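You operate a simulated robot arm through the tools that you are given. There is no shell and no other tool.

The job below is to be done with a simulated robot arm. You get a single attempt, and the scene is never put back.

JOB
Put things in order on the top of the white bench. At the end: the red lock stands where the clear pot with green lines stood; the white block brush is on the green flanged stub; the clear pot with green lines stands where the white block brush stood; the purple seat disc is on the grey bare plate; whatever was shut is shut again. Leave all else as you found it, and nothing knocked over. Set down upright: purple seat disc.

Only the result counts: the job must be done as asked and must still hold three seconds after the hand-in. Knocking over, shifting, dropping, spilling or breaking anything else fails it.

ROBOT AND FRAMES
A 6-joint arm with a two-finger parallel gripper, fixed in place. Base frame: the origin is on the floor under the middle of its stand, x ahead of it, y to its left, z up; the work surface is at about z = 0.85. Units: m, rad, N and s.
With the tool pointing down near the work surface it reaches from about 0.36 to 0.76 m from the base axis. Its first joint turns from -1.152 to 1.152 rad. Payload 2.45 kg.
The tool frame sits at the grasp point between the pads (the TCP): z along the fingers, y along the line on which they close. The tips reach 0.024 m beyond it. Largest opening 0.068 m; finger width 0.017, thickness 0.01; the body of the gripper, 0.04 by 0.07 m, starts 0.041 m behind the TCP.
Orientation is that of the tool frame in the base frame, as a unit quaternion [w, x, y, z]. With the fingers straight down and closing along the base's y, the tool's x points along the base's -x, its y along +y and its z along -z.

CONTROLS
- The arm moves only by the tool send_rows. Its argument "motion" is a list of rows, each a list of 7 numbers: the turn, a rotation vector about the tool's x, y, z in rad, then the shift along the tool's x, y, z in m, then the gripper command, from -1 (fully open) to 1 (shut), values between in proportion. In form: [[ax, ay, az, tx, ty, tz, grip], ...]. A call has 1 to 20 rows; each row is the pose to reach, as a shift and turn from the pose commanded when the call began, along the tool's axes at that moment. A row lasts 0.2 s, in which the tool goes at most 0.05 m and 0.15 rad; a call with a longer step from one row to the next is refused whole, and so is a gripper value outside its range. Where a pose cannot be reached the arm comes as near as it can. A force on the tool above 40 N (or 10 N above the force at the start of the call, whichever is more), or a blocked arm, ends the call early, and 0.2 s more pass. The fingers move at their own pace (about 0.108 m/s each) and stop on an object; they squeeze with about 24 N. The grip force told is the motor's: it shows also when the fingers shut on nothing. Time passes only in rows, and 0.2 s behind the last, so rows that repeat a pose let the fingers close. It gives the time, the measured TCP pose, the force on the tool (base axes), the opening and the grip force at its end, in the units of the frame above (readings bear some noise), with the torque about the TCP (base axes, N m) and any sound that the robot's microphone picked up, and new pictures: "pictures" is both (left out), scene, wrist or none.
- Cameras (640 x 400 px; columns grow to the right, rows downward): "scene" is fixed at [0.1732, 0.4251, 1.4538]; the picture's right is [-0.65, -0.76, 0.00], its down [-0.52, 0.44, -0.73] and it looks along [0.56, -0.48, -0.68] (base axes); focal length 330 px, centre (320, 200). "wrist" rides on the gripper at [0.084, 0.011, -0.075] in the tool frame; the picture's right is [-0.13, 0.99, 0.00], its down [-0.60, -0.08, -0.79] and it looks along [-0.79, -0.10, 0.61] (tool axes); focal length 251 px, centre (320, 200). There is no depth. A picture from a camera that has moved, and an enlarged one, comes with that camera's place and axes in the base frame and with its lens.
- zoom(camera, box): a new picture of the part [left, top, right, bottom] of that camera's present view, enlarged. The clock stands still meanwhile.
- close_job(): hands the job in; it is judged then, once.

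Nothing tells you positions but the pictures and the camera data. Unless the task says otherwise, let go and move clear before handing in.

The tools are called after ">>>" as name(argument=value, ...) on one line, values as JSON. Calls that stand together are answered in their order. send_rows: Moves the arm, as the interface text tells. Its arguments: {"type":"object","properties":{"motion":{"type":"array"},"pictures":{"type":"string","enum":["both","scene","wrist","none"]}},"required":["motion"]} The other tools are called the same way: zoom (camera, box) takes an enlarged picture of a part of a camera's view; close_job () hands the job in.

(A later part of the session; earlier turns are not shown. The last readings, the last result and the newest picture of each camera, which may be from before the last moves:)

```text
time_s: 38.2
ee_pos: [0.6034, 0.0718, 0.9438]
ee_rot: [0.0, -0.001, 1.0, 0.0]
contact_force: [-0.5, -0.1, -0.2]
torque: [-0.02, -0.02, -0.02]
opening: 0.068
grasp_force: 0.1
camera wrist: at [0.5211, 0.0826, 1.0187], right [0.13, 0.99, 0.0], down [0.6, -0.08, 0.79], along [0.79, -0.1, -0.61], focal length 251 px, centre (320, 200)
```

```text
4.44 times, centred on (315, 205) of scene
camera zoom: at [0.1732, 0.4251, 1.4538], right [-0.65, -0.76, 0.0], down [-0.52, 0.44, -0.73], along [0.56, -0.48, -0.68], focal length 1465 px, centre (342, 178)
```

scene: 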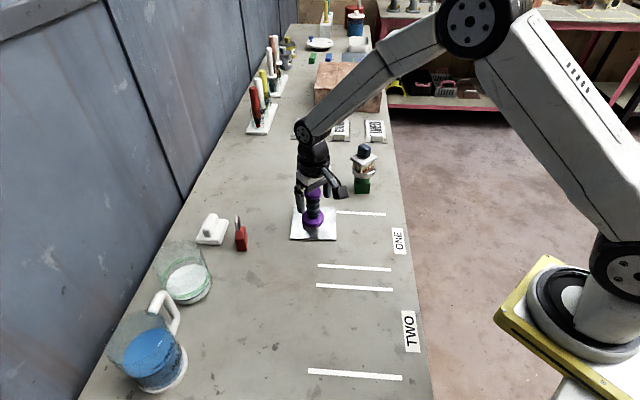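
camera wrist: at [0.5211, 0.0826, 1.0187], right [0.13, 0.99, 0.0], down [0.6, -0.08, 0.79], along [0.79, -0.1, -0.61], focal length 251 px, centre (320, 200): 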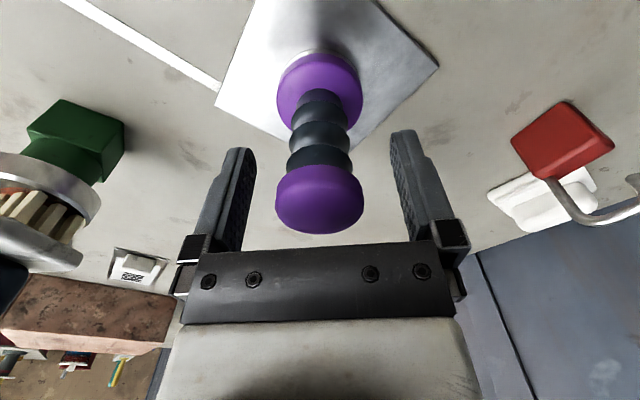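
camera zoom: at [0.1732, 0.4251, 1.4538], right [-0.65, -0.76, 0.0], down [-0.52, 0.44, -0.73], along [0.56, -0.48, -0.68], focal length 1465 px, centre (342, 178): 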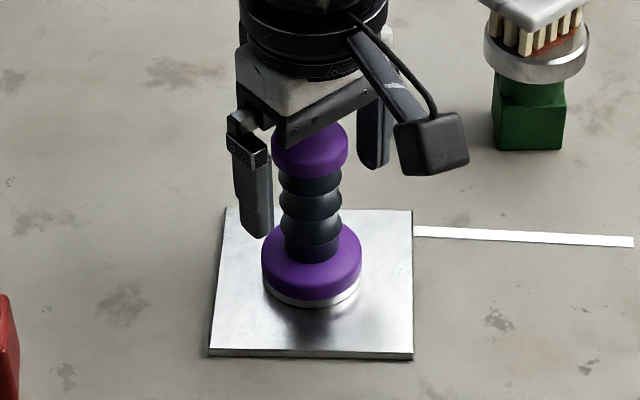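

The purple disc stands upright on the plate. I'll go straight up, then move across to study the pot's position, rim and walls.

>>> send_rows(motion=[[0, 0, 0, 0, 0, -0.03, -1], [0, 0, 0, 0, 0, -0.07, -1], [0, 0, 0, 0, 0, -0.11, -1], [0, 0, -0.07, 0.02, 0.035, -0.12, -1], [0, 0, -0.14, 0.04, 0.07, -0.12, -1], [0, 0, -0.21, 0.06, 0.105, -0.12, -1], [0, 0, -0.28, 0.08, 0.14, -0.12, -1], [0, 0, -0.35, 0.1, 0.175, -0.12, -1], [0, 0, -0.4, 0.1, 0.2, -0.12, -1], [0, 0, -0.4, 0.1, 0.2, -0.12, -1]])

>>> zoom(camera="wrist", box=[300, 60, 500, 220])

>>> zoom(camera="scene", box=[90, 220, 260, 400])

```text
time_s: 40.4
ee_pos: [0.5032, 0.2697, 1.0631]
ee_rot: [0.0, -0.2, 0.98, 0.001]
contact_force: [-0.3, -0.1, -0.1]
torque: [0.03, -0.04, -0.01]
opening: 0.0678
grasp_force: 0.1
camera wrist: at [0.4213, 0.2469, 1.1379], right [-0.27, 0.96, 0.0], down [0.59, 0.16, 0.79], along [0.76, 0.21, -0.61], focal length 251 px, centre (320, 200)
```

scene: 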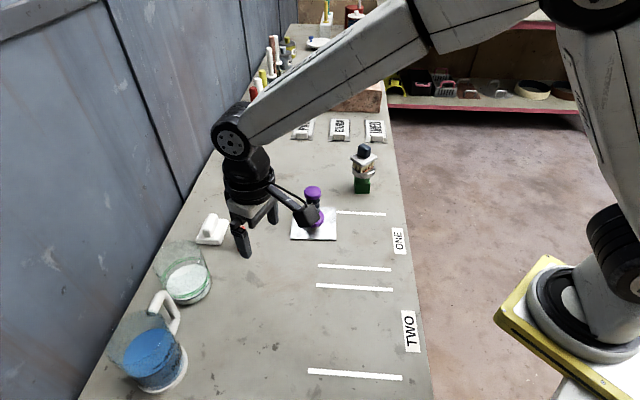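
wrist: 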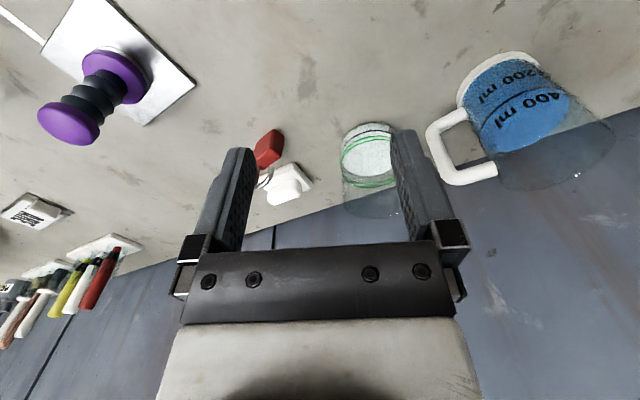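

```text
2.50 times, centred on (400, 140) of wrist
camera zoom: at [0.4213, 0.2469, 1.1379], right [-0.27, 0.96, 0.0], down [0.59, 0.16, 0.79], along [0.76, 0.21, -0.61], focal length 629 px, centre (120, 350)
```

zoom: 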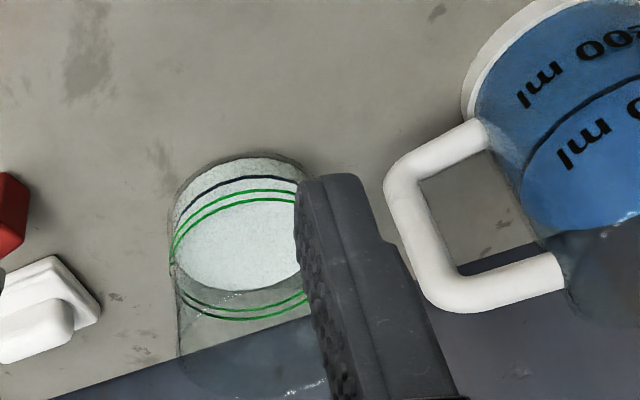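

```text
2.22 times, centred on (175, 310) of scene
camera zoom: at [0.1732, 0.4252, 1.4538], right [-0.65, -0.76, 0.0], down [-0.52, 0.44, -0.73], along [0.56, -0.48, -0.68], focal length 732 px, centre (642, -44)
```

zoom: 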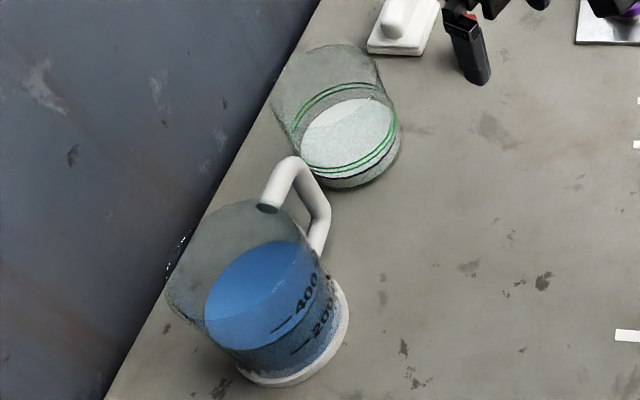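

The pot's -y side wall is the best place to pinch: that side is free and the camera stays clear of the blue beaker's handle. I'll move closer with yaw around -0.25 for a precise look.

>>> send_rows(motion=[[0, 0, 0.13, -0.0165, -0.0005, 0.0066, -1], [0, 0, 0.26, -0.033, -0.001, 0.0132, -1], [0, 0, 0.39, -0.0496, -0.0016, 0.02, -1], [0, 0, 0.52, -0.066, -0.002, 0.0264, -1], [0, 0, 0.65, -0.0826, -0.0026, 0.033, -1], [0, 0, 0.65, -0.0826, -0.0026, 0.033, -1]])

>>> zoom(camera="wrist", box=[380, 20, 640, 220])

>>> zoom(camera="wrist", box=[180, 0, 460, 200])

```text
time_s: 41.8
ee_pos: [0.5811, 0.301, 1.0301]
ee_rot: [0.0, 0.126, 0.992, 0.001]
contact_force: [0.7, 0.1, 0.3]
torque: [0.0, -0.02, -0.01]
opening: 0.0682
grasp_force: 0.1
camera wrist: at [0.5025, 0.3321, 1.1046], right [0.37, 0.93, 0.0], down [0.57, -0.23, 0.79], along [0.74, -0.29, -0.61], focal length 251 px, centre (320, 200)
```

scene: 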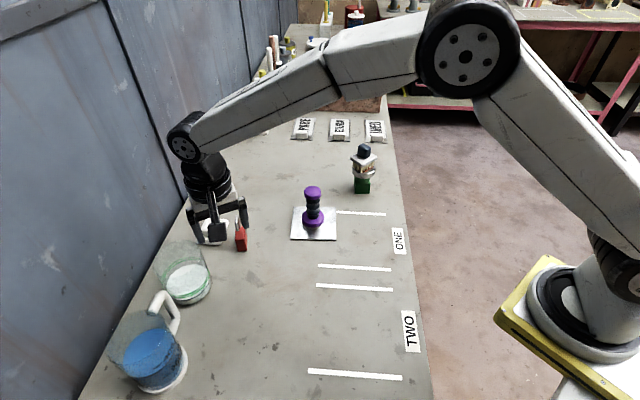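
wrist: 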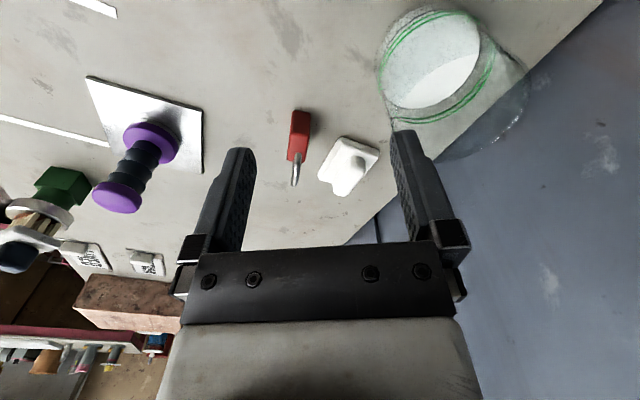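

```text
2.00 times, centred on (510, 120) of wrist
camera zoom: at [0.5025, 0.3321, 1.1046], right [0.37, 0.93, 0.0], down [0.57, -0.23, 0.79], along [0.74, -0.29, -0.61], focal length 503 px, centre (-60, 360)
```

zoom: 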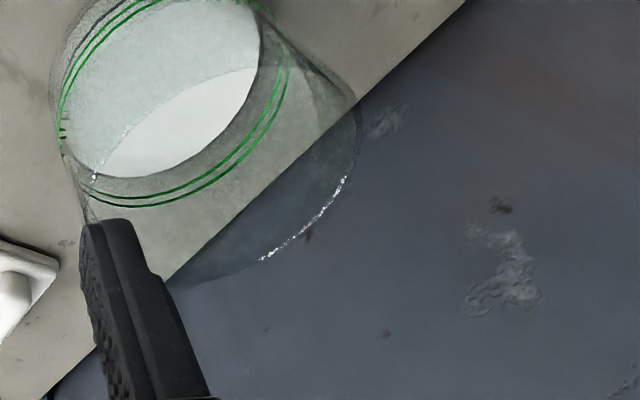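

```text
2.00 times, centred on (320, 100) of wrist
camera zoom: at [0.5025, 0.3321, 1.1046], right [0.37, 0.93, 0.0], down [0.57, -0.23, 0.79], along [0.74, -0.29, -0.61], focal length 503 px, centre (320, 400)
```

zoom: 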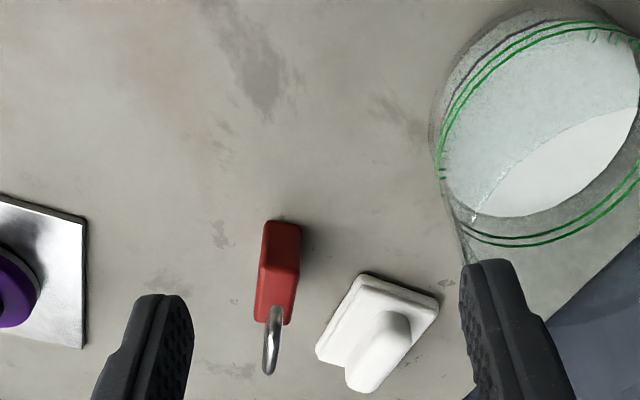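

I need a cleaner look at the rim, so I'll position just short of the pot at z = 1.0 (tips well above the rim), facing it squarely.

>>> send_rows(motion=[[0, 0, -0.132, 0.0007, 0.0095, 0.005, -1], [0, 0, -0.264, 0.0014, 0.019, 0.01, -1], [0, 0, -0.395, 0.0021, 0.0283, 0.015, -1], [0, 0, -0.527, 0.0029, 0.0378, 0.02, -1], [0, 0, -0.66, 0.0036, 0.0473, 0.025, -1], [0, 0, -0.79, 0.0043, 0.0567, 0.03, -1], [0, 0, -0.79, 0.0043, 0.0567, 0.03, -1]])

>>> zoom(camera="wrist", box=[220, 50, 420, 250])

```text
time_s: 43.4
ee_pos: [0.592, 0.3567, 1.0013]
ee_rot: [0.0, -0.269, 0.963, 0.001]
contact_force: [-0.4, 0.6, -0.5]
torque: [0.0, 0.0, 0.01]
opening: 0.0681
grasp_force: 0.1
camera wrist: at [0.5139, 0.3227, 1.0763], right [-0.4, 0.92, 0.0], down [0.56, 0.24, 0.79], along [0.73, 0.32, -0.61], focal length 251 px, centre (320, 200)
```

scene: 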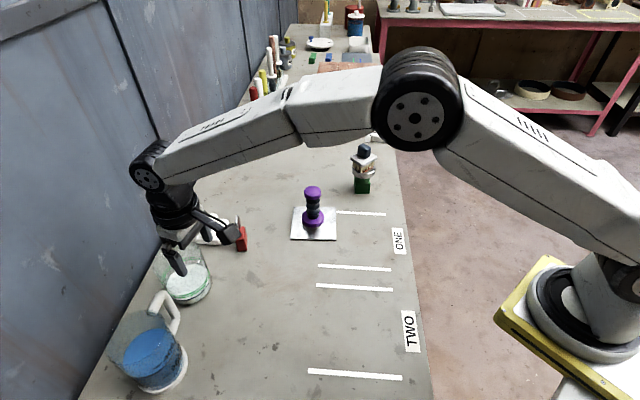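
wrist: 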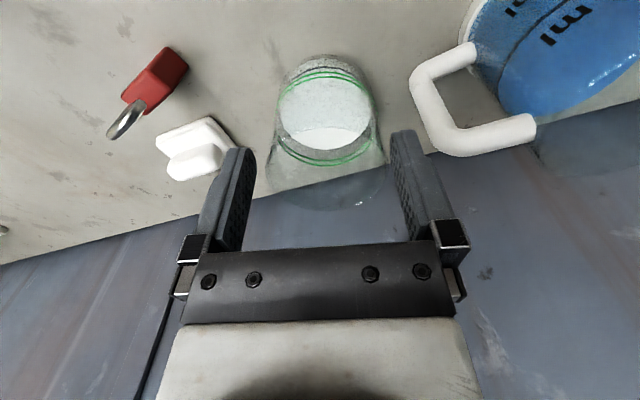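

```text
2.00 times, centred on (320, 150) of wrist
camera zoom: at [0.5139, 0.3227, 1.0763], right [-0.4, 0.92, 0.0], down [0.56, 0.24, 0.79], along [0.73, 0.32, -0.61], focal length 503 px, centre (320, 300)
```

zoom: 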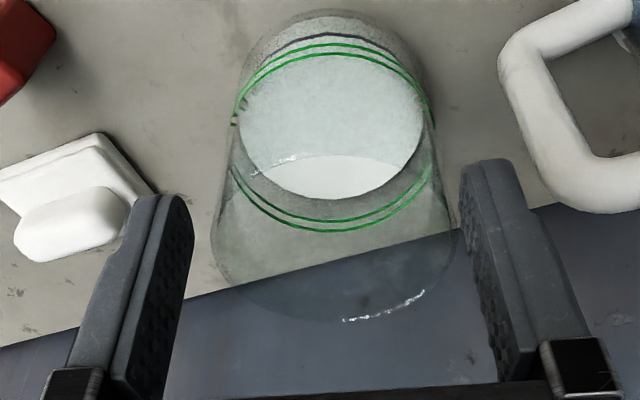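

The pot's centre is at about (0.633, 0.382), its rim at z ≈ 0.943 with a diameter near 91 mm, and the powder surface at about z 0.88. I'll go above its -y wall at (0.622, 0.339) with yaw -0.25 and partly closed fingers, then check the straddle.

>>> send_rows(motion=[[0, 0, 0.132, -0.0028, -0.0051, 0, -0.5], [0, 0, 0.265, -0.0055, -0.0102, 0, -0.5], [0, 0, 0.397, -0.0083, -0.0153, 0, -0.5], [0, 0, 0.53, -0.011, -0.0204, 0, -0.5], [0, 0, 0.662, -0.0138, -0.0255, 0, -0.5], [0, 0, 0.795, -0.0165, -0.0306, 0, -0.5], [0, 0, 0.795, -0.0165, -0.0306, 0, -0.5]])

>>> zoom(camera="wrist", box=[220, 0, 460, 200])

>>> zoom(camera="scene", box=[130, 200, 270, 310])

```text
time_s: 45.0
ee_pos: [0.6223, 0.3399, 1.0001]
ee_rot: [0.001, 0.128, 0.992, 0.0]
contact_force: [0.7, -0.7, -0.6]
torque: [0.01, -0.01, -0.01]
opening: 0.0508
grasp_force: 0.1
camera wrist: at [0.5446, 0.3716, 1.0752], right [0.38, 0.93, 0.0], down [0.56, -0.23, 0.79], along [0.73, -0.3, -0.61], focal length 251 px, centre (320, 200)
```

scene: 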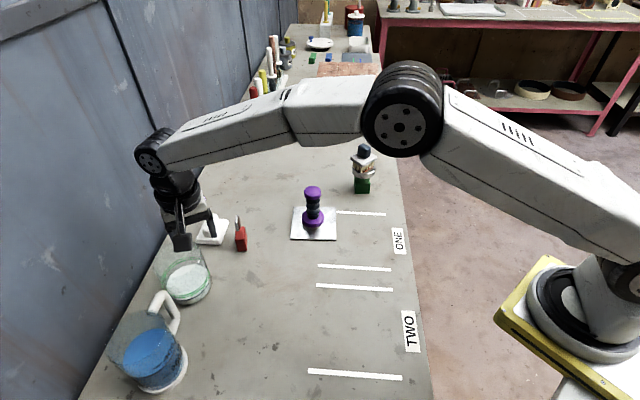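
wrist: 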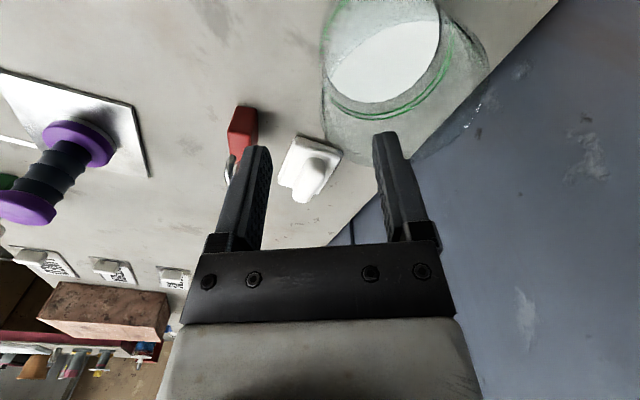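

```text
2.00 times, centred on (340, 100) of wrist
camera zoom: at [0.5446, 0.3716, 1.0752], right [0.38, 0.93, 0.0], down [0.56, -0.23, 0.79], along [0.73, -0.3, -0.61], focal length 503 px, centre (280, 400)
```

zoom: 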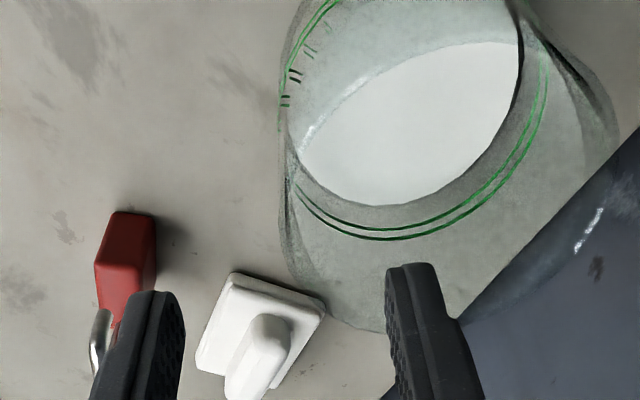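

```text
3.64 times, centred on (200, 255) of scene
camera zoom: at [0.1733, 0.4251, 1.4538], right [-0.65, -0.76, 0.0], down [-0.52, 0.44, -0.73], along [0.56, -0.48, -0.68], focal length 1198 px, centre (756, 0)
```

zoom: 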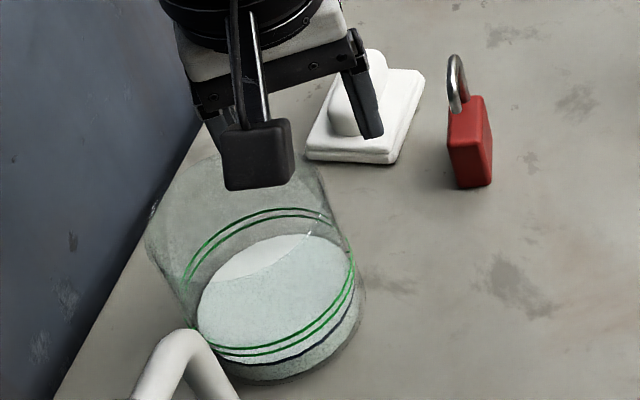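

The wall lies within about 2 mm of the finger mid-plane, and the right finger will enter the pot. I'll lower until the tips are just past the rim and check.

>>> send_rows(motion=[[0, 0, 0, 0, 0.001, 0.015, -0.5], [0, 0, 0, 0, 0.001, 0.03, -0.5], [0, 0, 0, 0, 0.001, 0.042, -0.5], [0, 0, 0, 0, 0.001, 0.042, -0.5]])

>>> zoom(camera="wrist", box=[220, 20, 460, 220])

>>> zoom(camera="scene", box=[130, 200, 270, 310])

```text
time_s: 46.0
ee_pos: [0.6218, 0.3403, 0.9584]
ee_rot: [0.0, 0.127, 0.992, 0.0]
contact_force: [-0.7, -0.3, -0.9]
torque: [-0.01, -0.02, 0.01]
opening: 0.0509
grasp_force: 0.0
camera wrist: at [0.5437, 0.3724, 1.0341], right [0.37, 0.93, 0.0], down [0.56, -0.23, 0.79], along [0.74, -0.3, -0.61], focal length 251 px, centre (320, 200)
```

scene: 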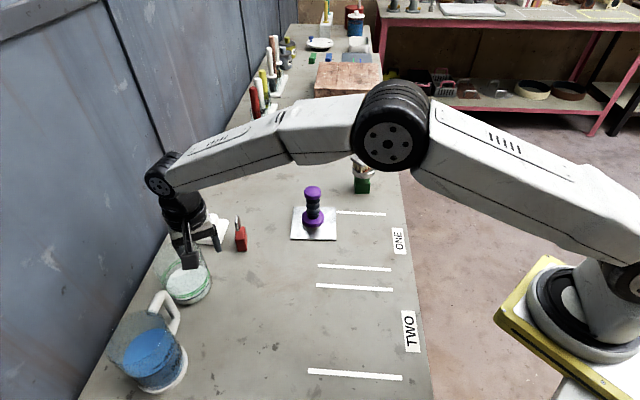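
wrist: 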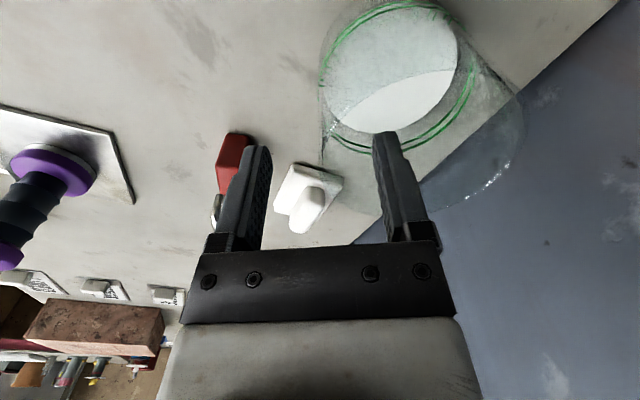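

```text
2.00 times, centred on (340, 120) of wrist
camera zoom: at [0.5437, 0.3724, 1.0341], right [0.37, 0.93, 0.0], down [0.56, -0.23, 0.79], along [0.74, -0.3, -0.61], focal length 503 px, centre (280, 360)
```

zoom: 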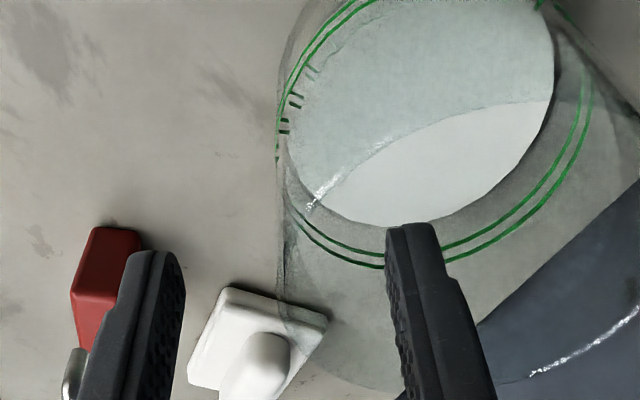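

```text
3.64 times, centred on (200, 255) of scene
camera zoom: at [0.1732, 0.4251, 1.4538], right [-0.65, -0.76, 0.0], down [-0.52, 0.44, -0.73], along [0.56, -0.48, -0.68], focal length 1198 px, centre (756, 0)
```

zoom: 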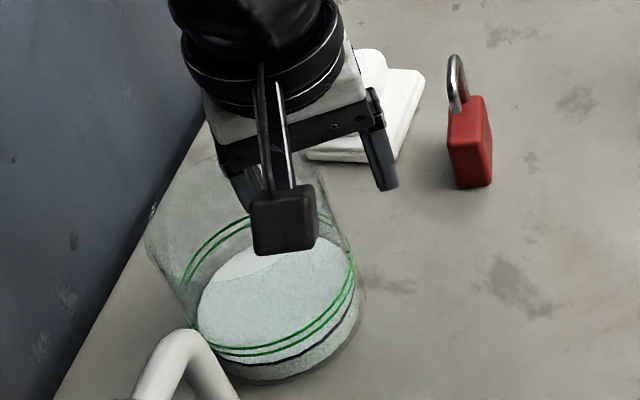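

The fingers straddle the wall evenly with one inside the pot. Continuing down to z ≈ 0.918.

>>> send_rows(motion=[[0, 0, 0, 0, 0, 0.015, -0.5], [0, 0, 0, 0, 0, 0.028, -0.5], [0, 0, 0, 0, 0, 0.039, -0.5], [0, 0, 0, 0, 0, 0.039, -0.5]])

>>> zoom(camera="wrist", box=[220, 40, 460, 240])

>>> zoom(camera="scene", box=[130, 200, 270, 310])

```text
time_s: 47.0
ee_pos: [0.622, 0.3407, 0.9195]
ee_rot: [0.0, 0.128, 0.992, 0.0]
contact_force: [0.5, -0.8, -0.3]
torque: [0.0, 0.02, -0.03]
opening: 0.0512
grasp_force: 0.1
camera wrist: at [0.5431, 0.3725, 0.9944], right [0.37, 0.93, 0.0], down [0.56, -0.23, 0.79], along [0.74, -0.3, -0.61], focal length 251 px, centre (320, 200)
```

scene: 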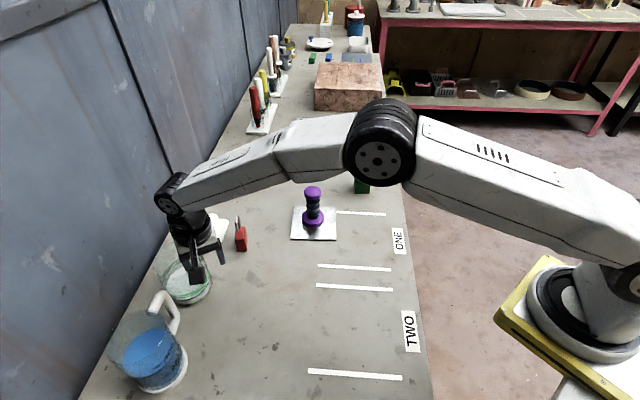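
wrist: 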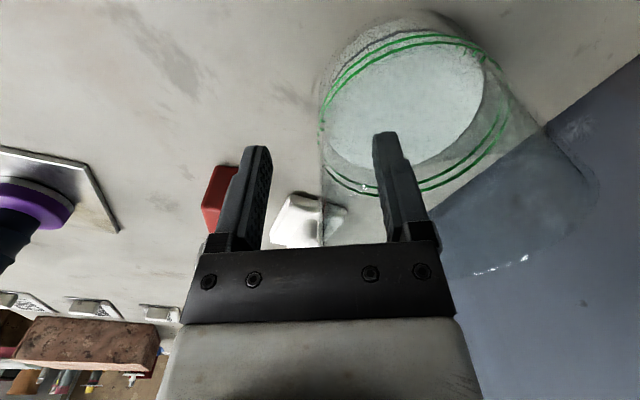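

```text
2.00 times, centred on (340, 140) of wrist
camera zoom: at [0.5431, 0.3725, 0.9944], right [0.37, 0.93, 0.0], down [0.56, -0.23, 0.79], along [0.74, -0.3, -0.61], focal length 503 px, centre (280, 320)
```

zoom: 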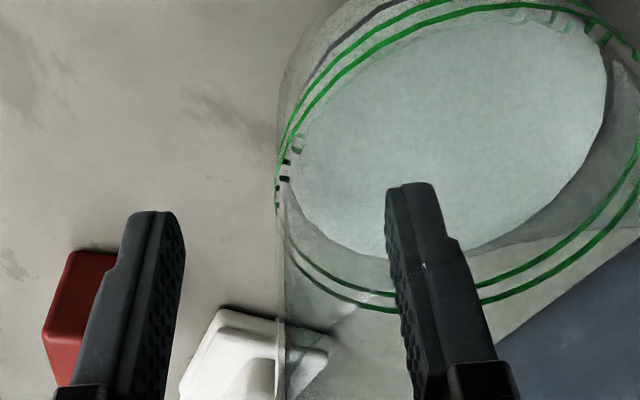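

```text
3.64 times, centred on (200, 255) of scene
camera zoom: at [0.1733, 0.4251, 1.4538], right [-0.65, -0.76, 0.0], down [-0.52, 0.44, -0.73], along [0.56, -0.48, -0.68], focal length 1198 px, centre (756, 0)
```

zoom: 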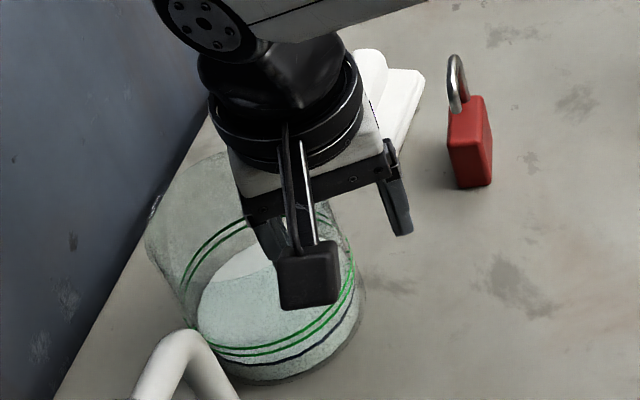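

Closing gradually on the wall now.

>>> send_rows(motion=[[0, 0, 0, 0, 0, 0, -0.1], [0, 0, 0, 0, 0, 0, 0.25], [0, 0, 0, 0, 0, 0, 0.5], [0, 0, 0, 0, 0, 0, 0.7], [0, 0, 0, 0, 0, 0, 0.85], [0, 0, 0, 0, 0, 0, 1], [0, 0, 0, 0, 0, 0, 1], [0, 0, 0, 0, 0, 0, 1]])

>>> zoom(camera="wrist", box=[220, 40, 460, 240])

```text
time_s: 48.8
ee_pos: [0.6218, 0.3403, 0.9207]
ee_rot: [0.0, 0.127, 0.992, 0.0]
contact_force: [-2.4, -0.5, 3.5]
torque: [-0.09, -0.09, 0.02]
opening: 0.0026
grasp_force: 24.0
camera wrist: at [0.5431, 0.3724, 0.9949], right [0.37, 0.93, 0.0], down [0.56, -0.23, 0.79], along [0.74, -0.3, -0.61], focal length 251 px, centre (320, 200)
```

scene: 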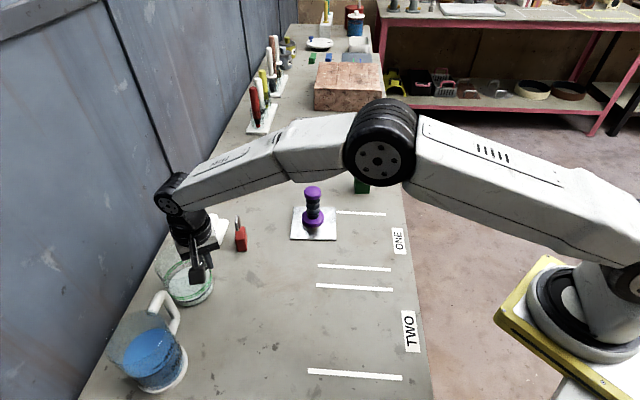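
wrist: 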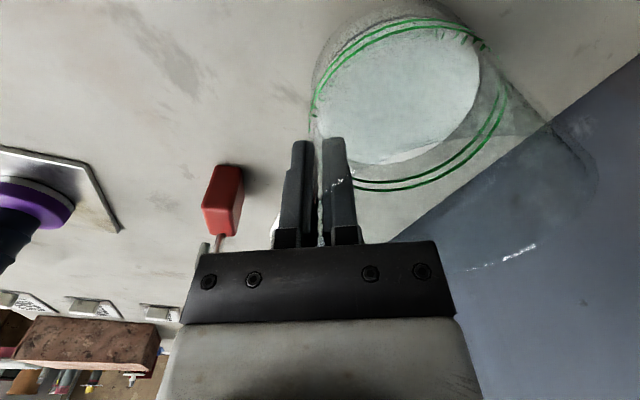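

```text
2.00 times, centred on (340, 140) of wrist
camera zoom: at [0.5431, 0.3724, 0.9949], right [0.37, 0.93, 0.0], down [0.56, -0.23, 0.79], along [0.74, -0.3, -0.61], focal length 503 px, centre (280, 320)
```

zoom: 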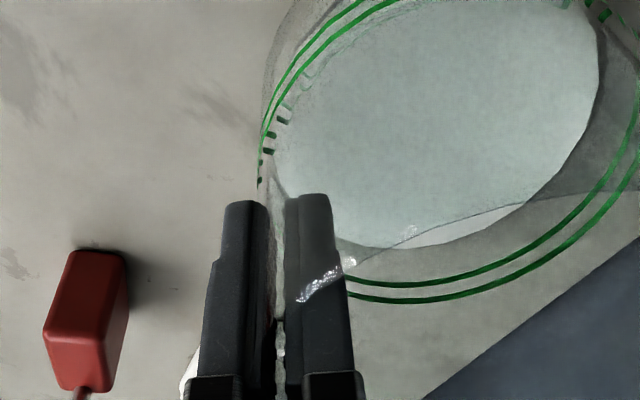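

The wall is pinched (opening 2.6 mm, about the glass thickness). I'll lift gently and check that it holds.

>>> send_rows(motion=[[0, 0, 0, 0, 0, -0.004, 1], [0, 0, 0, 0, 0, -0.01, 1], [0, 0, 0, 0, 0, -0.018, 1], [0, 0, 0, 0, 0, -0.026, 1], [0, 0, 0, 0, 0, -0.034, 1], [0, 0, 0, 0, 0, -0.034, 1]])

>>> zoom(camera="wrist", box=[220, 0, 540, 240])

>>> zoom(camera="scene", box=[110, 200, 270, 330])

```text
time_s: 50.2
ee_pos: [0.6217, 0.3395, 0.9524]
ee_rot: [0.0, 0.126, 0.992, 0.0]
contact_force: [0.3, 0.3, -5.9]
torque: [-0.27, 0.06, 0.04]
opening: 0.0027
grasp_force: 24.2
camera wrist: at [0.5433, 0.3721, 1.0278], right [0.37, 0.93, 0.0], down [0.57, -0.23, 0.79], along [0.73, -0.3, -0.61], focal length 251 px, centre (320, 200)
```

scene: 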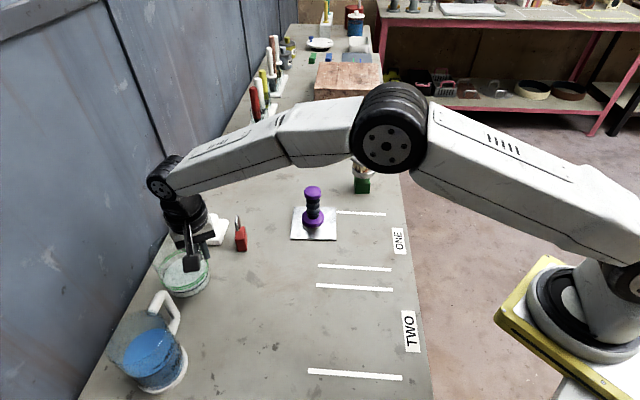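
wrist: 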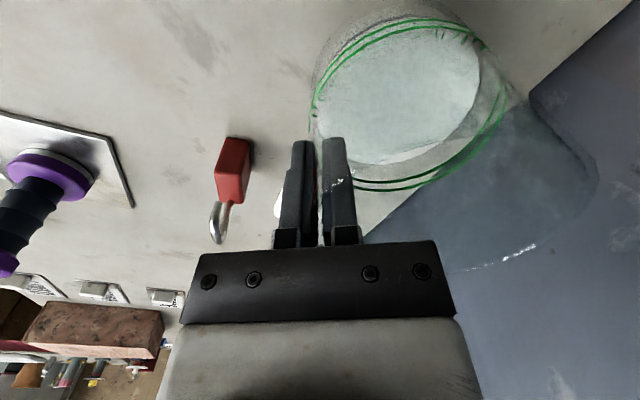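

```text
1.67 times, centred on (380, 120) of wrist
camera zoom: at [0.5433, 0.3721, 1.0278], right [0.37, 0.93, 0.0], down [0.57, -0.23, 0.79], along [0.73, -0.3, -0.61], focal length 419 px, centre (220, 333)
```

zoom: 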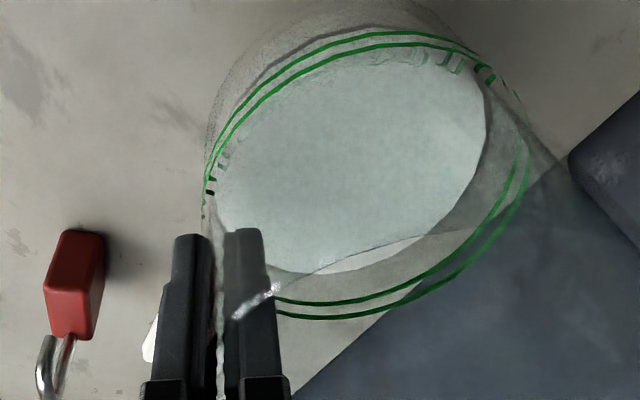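

```text
3.08 times, centred on (190, 265) of scene
camera zoom: at [0.1734, 0.4252, 1.4537], right [-0.65, -0.76, 0.0], down [-0.52, 0.44, -0.73], along [0.56, -0.48, -0.68], focal length 1014 px, centre (720, 0)
```

zoom: 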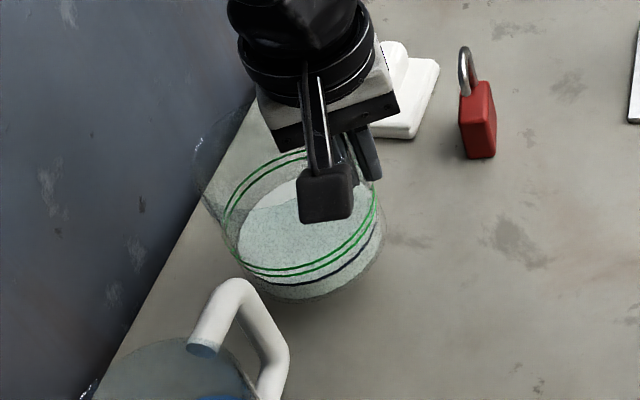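

The pot is held steadily at about 0.6 kg. I'll carry it level to above the brush's former spot.

>>> send_rows(motion=[[0, 0, 0, 0.008, -0.018, 0, 1], [0, 0, 0, 0.02, -0.048, 0, 1], [0, 0, 0, 0.033, -0.08, 0, 1], [0, 0, 0, 0.046, -0.11, 0, 1], [0, 0, 0, 0.056, -0.135, 0, 1], [0, 0, 0, 0.0615, -0.1472, 0, 1], [0, 0, 0, 0.0615, -0.1472, 0, 1]])

>>> zoom(camera="wrist", box=[220, 0, 540, 240])

>>> zoom(camera="scene", box=[180, 200, 340, 330])

```text
time_s: 51.8
ee_pos: [0.5267, 0.2135, 0.954]
ee_rot: [0.0, 0.126, 0.992, 0.0]
contact_force: [0.6, 0.1, -5.6]
torque: [-0.22, 0.07, 0.0]
opening: 0.0027
grasp_force: 23.6
camera wrist: at [0.4476, 0.2455, 1.0285], right [0.37, 0.93, 0.0], down [0.56, -0.23, 0.79], along [0.74, -0.3, -0.61], focal length 251 px, centre (320, 200)
```

scene: 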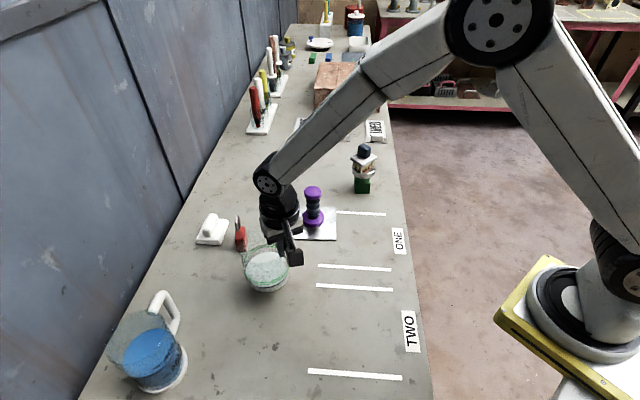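
wrist: 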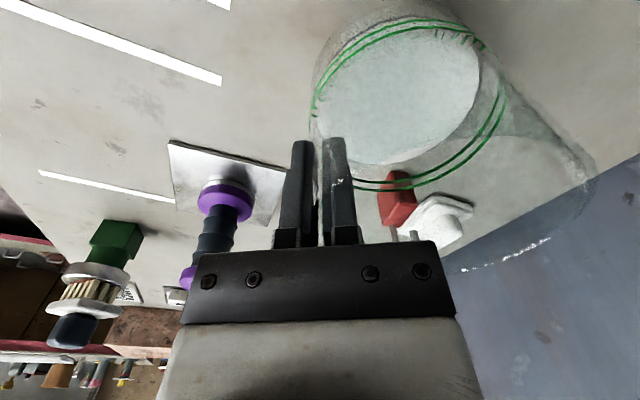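

```text
1.67 times, centred on (380, 120) of wrist
camera zoom: at [0.4476, 0.2455, 1.0285], right [0.37, 0.93, 0.0], down [0.56, -0.23, 0.79], along [0.74, -0.3, -0.61], focal length 419 px, centre (220, 333)
```

zoom: 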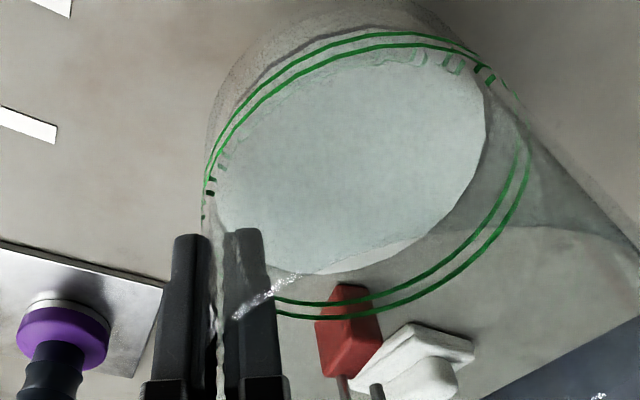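

```text
3.08 times, centred on (260, 265) of scene
camera zoom: at [0.1734, 0.4252, 1.4537], right [-0.65, -0.76, 0.0], down [-0.52, 0.44, -0.73], along [0.56, -0.48, -0.68], focal length 1014 px, centre (505, 0)
```

zoom: 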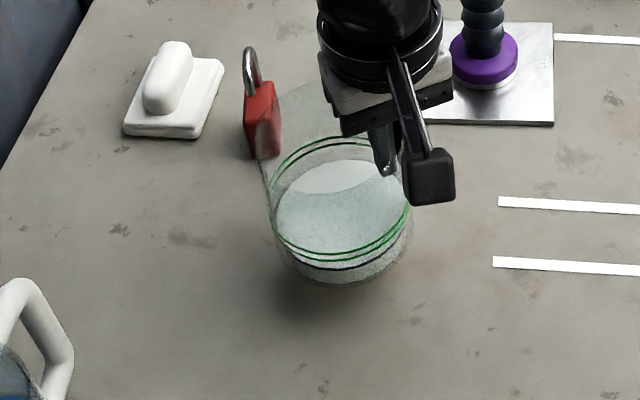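

The pot's base projects to about (0.534, 0.254), matching the brush's former position (0.5355, 0.2535). Lowering now.

>>> send_rows(motion=[[0, 0, 0, 0, 0, 0.01, 1], [0, 0, 0, 0, 0, 0.02, 1], [0, 0, 0, 0, 0, 0.027, 1], [0, 0, 0, 0, 0, 0.03, 1], [0, 0, 0, 0, 0, 0.03, 1]])

>>> zoom(camera="scene", box=[180, 200, 340, 330])

```text
time_s: 53.0
ee_pos: [0.5252, 0.2127, 0.922]
ee_rot: [0.0, 0.127, 0.992, 0.0]
contact_force: [-0.3, -0.4, -5.3]
torque: [-0.23, 0.08, 0.01]
opening: 0.0031
grasp_force: 24.4
camera wrist: at [0.4468, 0.2454, 0.9978], right [0.37, 0.93, 0.0], down [0.56, -0.23, 0.79], along [0.74, -0.3, -0.61], focal length 251 px, centre (320, 200)
```

scene: 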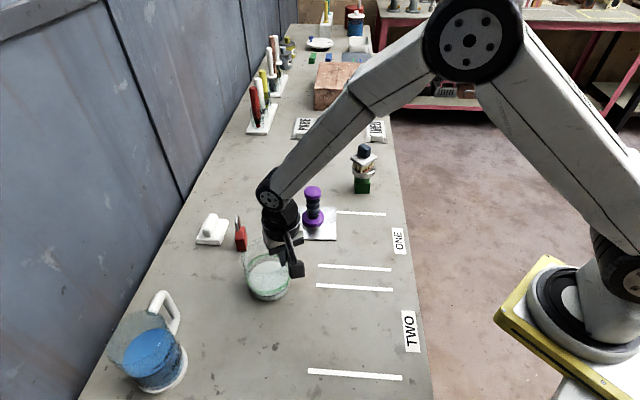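
wrist: 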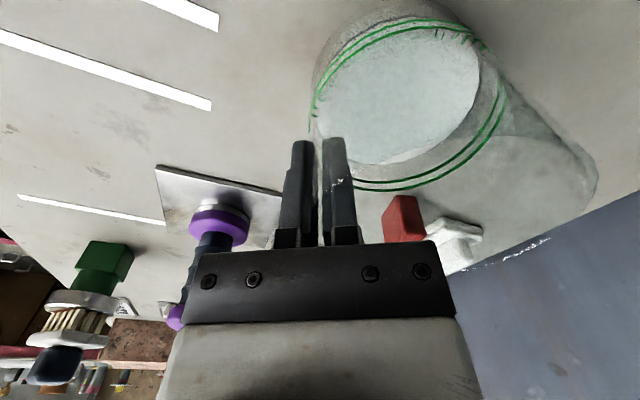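

```text
3.08 times, centred on (260, 265) of scene
camera zoom: at [0.1734, 0.4252, 1.4537], right [-0.65, -0.76, 0.0], down [-0.52, 0.44, -0.73], along [0.56, -0.48, -0.68], focal length 1014 px, centre (505, 0)
```

zoom: 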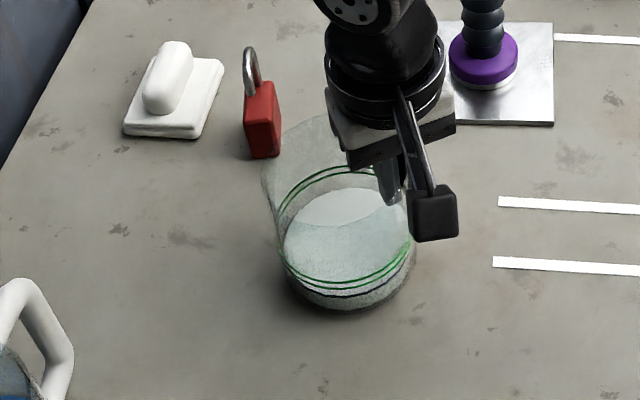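

Base is at (269, 285) px against a target of (270, 285). Lowering the last few mm until contact.

>>> send_rows(motion=[[0, 0, 0, 0, 0, 0.002, 1], [0, 0, 0, 0, 0, 0.004, 1], [0, 0, 0, 0, 0, 0.005, 1]], pictures="scene")

```text
time_s: 53.8
ee_pos: [0.5261, 0.2135, 0.9204]
ee_rot: [0.001, 0.128, 0.992, 0.001]
contact_force: [-2.9, -4.7, 15.1]
torque: [-0.16, 0.72, 0.09]
opening: 0.0026
grasp_force: 24.1
```

scene: 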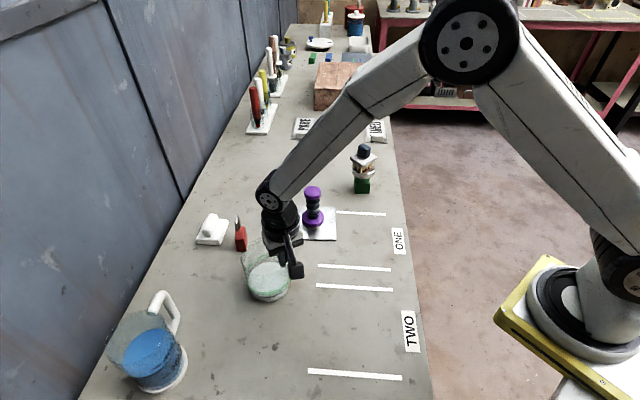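

Contact made. Easing off 2 mm and opening gradually.

>>> send_rows(motion=[[0, 0, 0, 0, 0, -0.0015, 1], [0, 0, 0, 0, 0, -0.0025, 1], [0, 0, 0, 0, 0, -0.0025, 0.8], [0, 0, 0, 0, 0, -0.0025, 0.55], [0, 0, 0, 0, 0, -0.0025, 0.2], [0, 0, 0, 0, 0, -0.0025, -0.2], [0, 0, 0, 0, 0, -0.0025, -0.5], [0, 0, 0, 0, 0, -0.0025, -0.5]])

>>> zoom(camera="scene", box=[180, 200, 340, 330])

>>> zoom(camera="wrist", box=[220, 0, 540, 240])

```text
time_s: 55.6
ee_pos: [0.5254, 0.2154, 0.922]
ee_rot: [0.0, 0.127, 0.992, 0.0]
contact_force: [0.0, -0.3, -0.5]
torque: [-0.01, 0.01, -0.03]
opening: 0.0512
grasp_force: 0.1
camera wrist: at [0.4471, 0.246, 0.9957], right [0.37, 0.93, 0.0], down [0.56, -0.23, 0.79], along [0.74, -0.3, -0.61], focal length 251 px, centre (320, 200)
```

scene: 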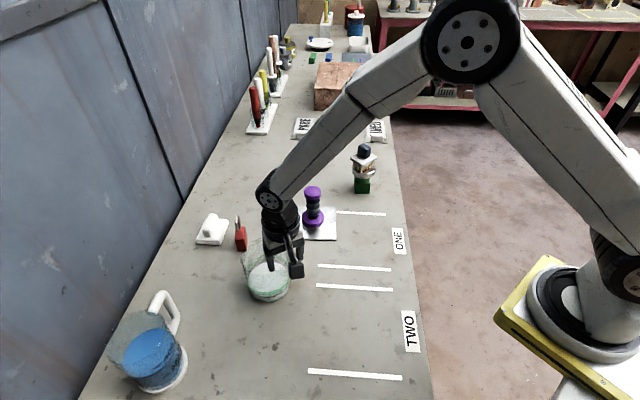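
wrist: 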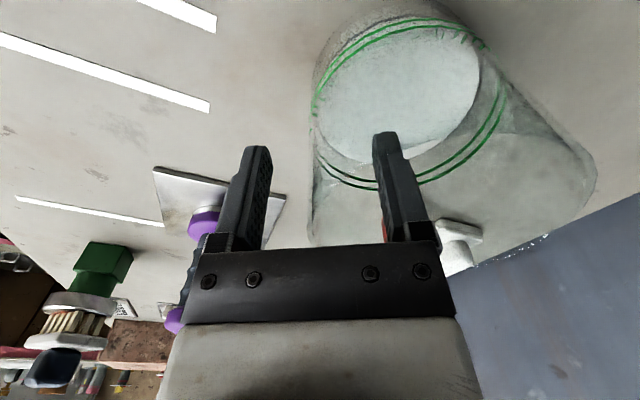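

```text
3.08 times, centred on (260, 265) of scene
camera zoom: at [0.1732, 0.4251, 1.4538], right [-0.65, -0.76, 0.0], down [-0.52, 0.44, -0.73], along [0.56, -0.48, -0.68], focal length 1014 px, centre (505, 0)
```

zoom: 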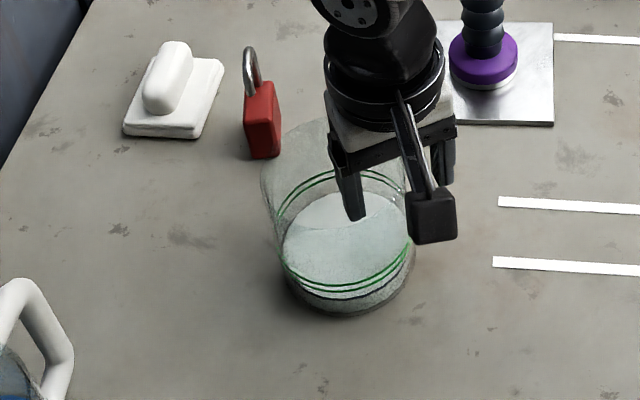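

```text
1.67 times, centred on (380, 120) of wrist
camera zoom: at [0.4471, 0.246, 0.9957], right [0.37, 0.93, 0.0], down [0.56, -0.23, 0.79], along [0.74, -0.3, -0.61], focal length 419 px, centre (220, 333)
```

zoom: 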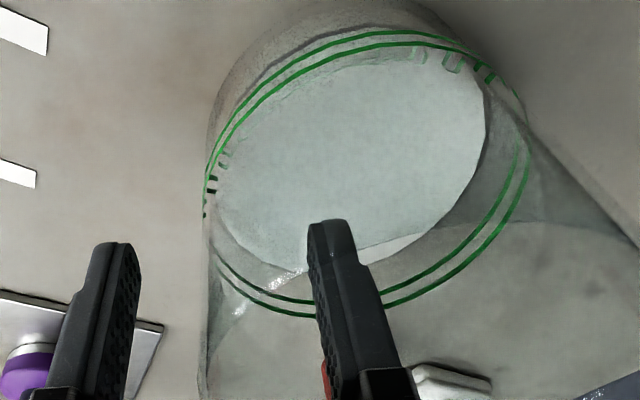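

The pot stands on the brush's former spot with the fingers clear of its wall. I'll lift straight up and go look at the lock.

>>> send_rows(motion=[[0, 0, 0, 0, 0, -0.02, -0.5], [0, 0, 0, 0, 0, -0.05, -0.5], [0, 0, 0, 0, 0, -0.08, -0.5], [0, 0, 0, 0, 0, -0.1, -0.5], [0, 0, -0.12, -0.016, -0.001, -0.1, -0.8], [0, 0, -0.24, -0.032, -0.002, -0.1, -1], [0, 0, -0.36, -0.048, -0.003, -0.1, -1], [0, 0, -0.455, -0.0631, -0.0042, -0.1, -1], [0, 0, -0.455, -0.0631, -0.0042, -0.1, -1]])

>>> zoom(camera="wrist", box=[260, 40, 460, 200])

>>> zoom(camera="scene", box=[180, 190, 300, 310])

```text
time_s: 57.6
ee_pos: [0.586, 0.1939, 1.0216]
ee_rot: [-0.001, -0.101, 0.995, 0.001]
contact_force: [-0.4, -0.2, -0.6]
torque: [0.0, -0.03, 0.0]
opening: 0.0682
grasp_force: 0.2
camera wrist: at [0.5018, 0.1882, 1.0964], right [-0.07, 1.0, 0.0], down [0.61, 0.04, 0.79], along [0.79, 0.06, -0.61], focal length 251 px, centre (320, 200)
```

scene: 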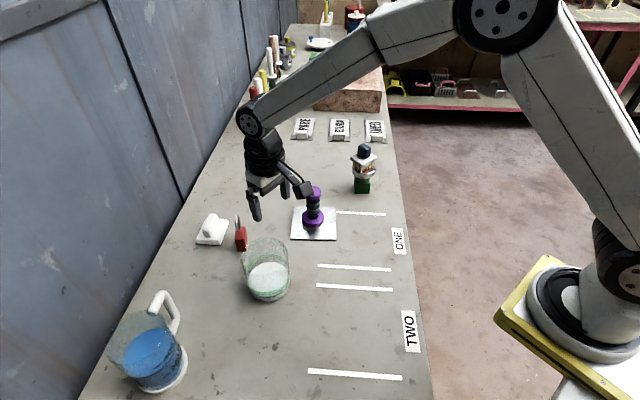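
wrist: 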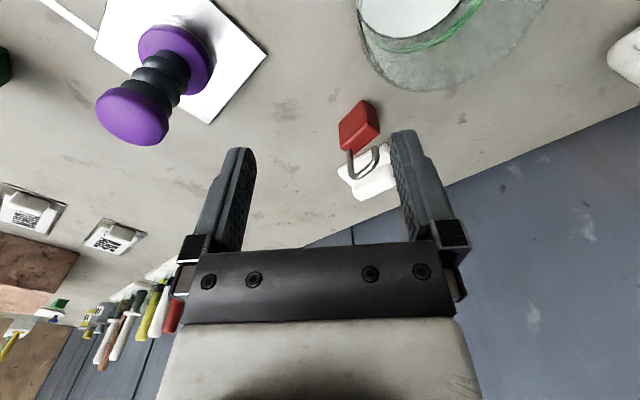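

```text
2.50 times, centred on (360, 120) of wrist
camera zoom: at [0.5018, 0.1882, 1.0964], right [-0.07, 1.0, 0.0], down [0.61, 0.04, 0.79], along [0.79, 0.06, -0.61], focal length 629 px, centre (220, 400)
```

zoom: 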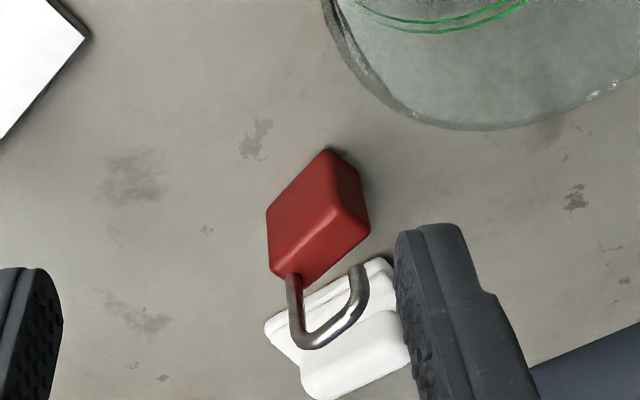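

```text
3.33 times, centred on (240, 250) of scene
camera zoom: at [0.1733, 0.4251, 1.4538], right [-0.65, -0.76, 0.0], down [-0.52, 0.44, -0.73], along [0.56, -0.48, -0.68], focal length 1099 px, centre (587, 33)
```

zoom: 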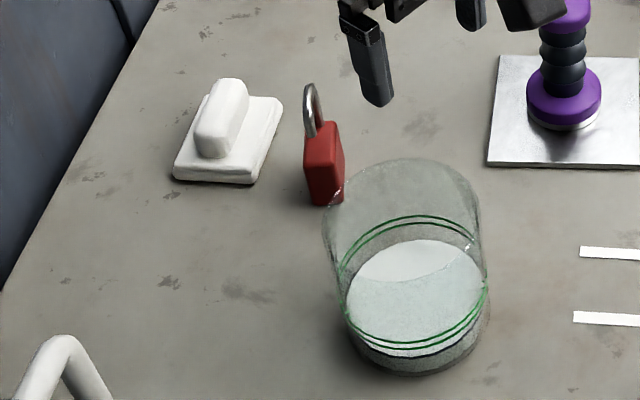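

The lock body is about 40 × 18 × 41 mm, centred near (0.666, 0.242), with the shackle top at about z 0.94. I'll grip it across its 40 mm width at yaw ≈ 0.98, which also keeps the camera away from the blue beaker's handle at the destination, so I'm approaching for a closer look.

>>> send_rows(motion=[[0, 0, -0.13, -0.01, 0.0004, 0.005, -1], [0, 0, -0.26, -0.02, 0.0009, 0.01, -1], [0, 0, -0.39, -0.03, 0.0013, 0.015, -1], [0, 0, -0.52, -0.04, 0.0017, 0.02, -1], [0, 0, -0.65, -0.05, 0.0022, 0.025, -1], [0, 0, -0.778, -0.0597, 0.0026, 0.03, -1], [0, 0, -0.778, -0.0597, 0.0026, 0.03, -1]])

>>> zoom(camera="wrist", box=[240, 40, 400, 200])

>>> zoom(camera="scene", box=[190, 190, 310, 310])

```text
time_s: 59.2
ee_pos: [0.6443, 0.2076, 0.9921]
ee_rot: [0.0, -0.471, 0.882, -0.001]
contact_force: [0.7, -0.7, 0.3]
torque: [0.03, 0.02, -0.03]
opening: 0.0681
grasp_force: 0.0
camera wrist: at [0.5882, 0.1448, 1.0667], right [-0.75, 0.66, 0.0], down [0.4, 0.46, 0.79], along [0.52, 0.6, -0.61], focal length 251 px, centre (320, 200)
```

scene: 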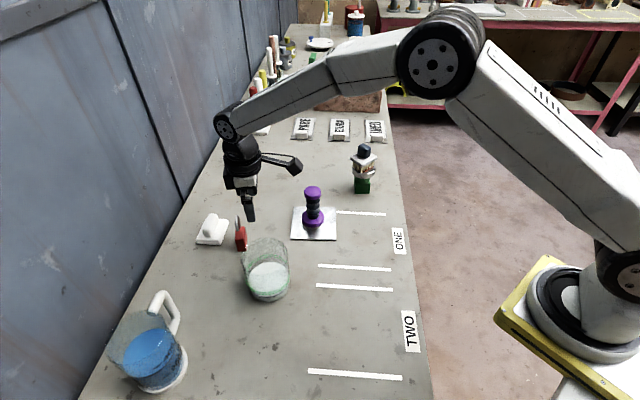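
wrist: 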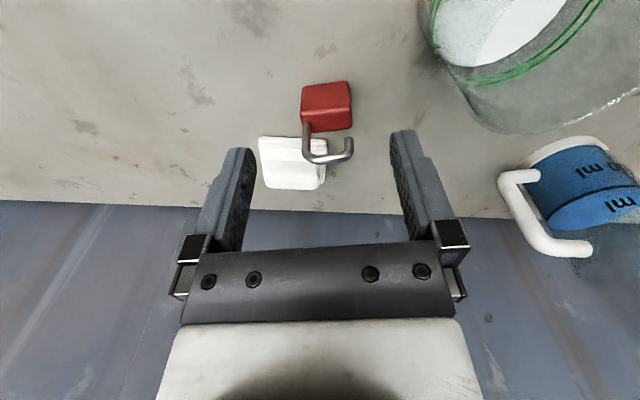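

```text
2.50 times, centred on (320, 120) of wrist
camera zoom: at [0.5882, 0.1448, 1.0667], right [-0.75, 0.66, 0.0], down [0.4, 0.46, 0.79], along [0.52, 0.6, -0.61], focal length 629 px, centre (320, 400)
```

zoom: 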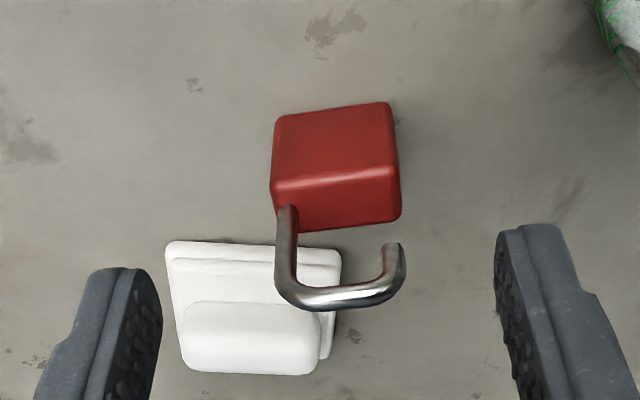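

```text
3.33 times, centred on (250, 250) of scene
camera zoom: at [0.1733, 0.4251, 1.4538], right [-0.65, -0.76, 0.0], down [-0.52, 0.44, -0.73], along [0.56, -0.48, -0.68], focal length 1099 px, centre (553, 33)
```

zoom: 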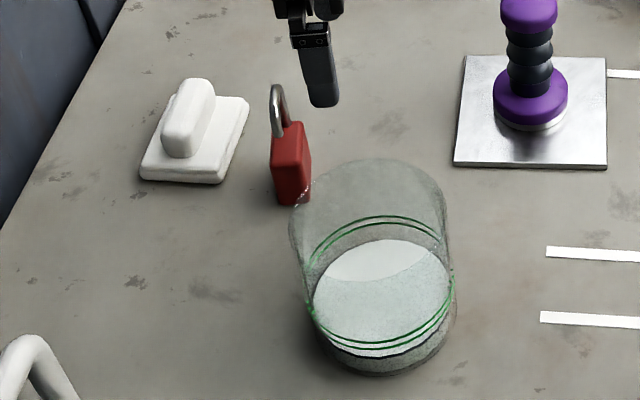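

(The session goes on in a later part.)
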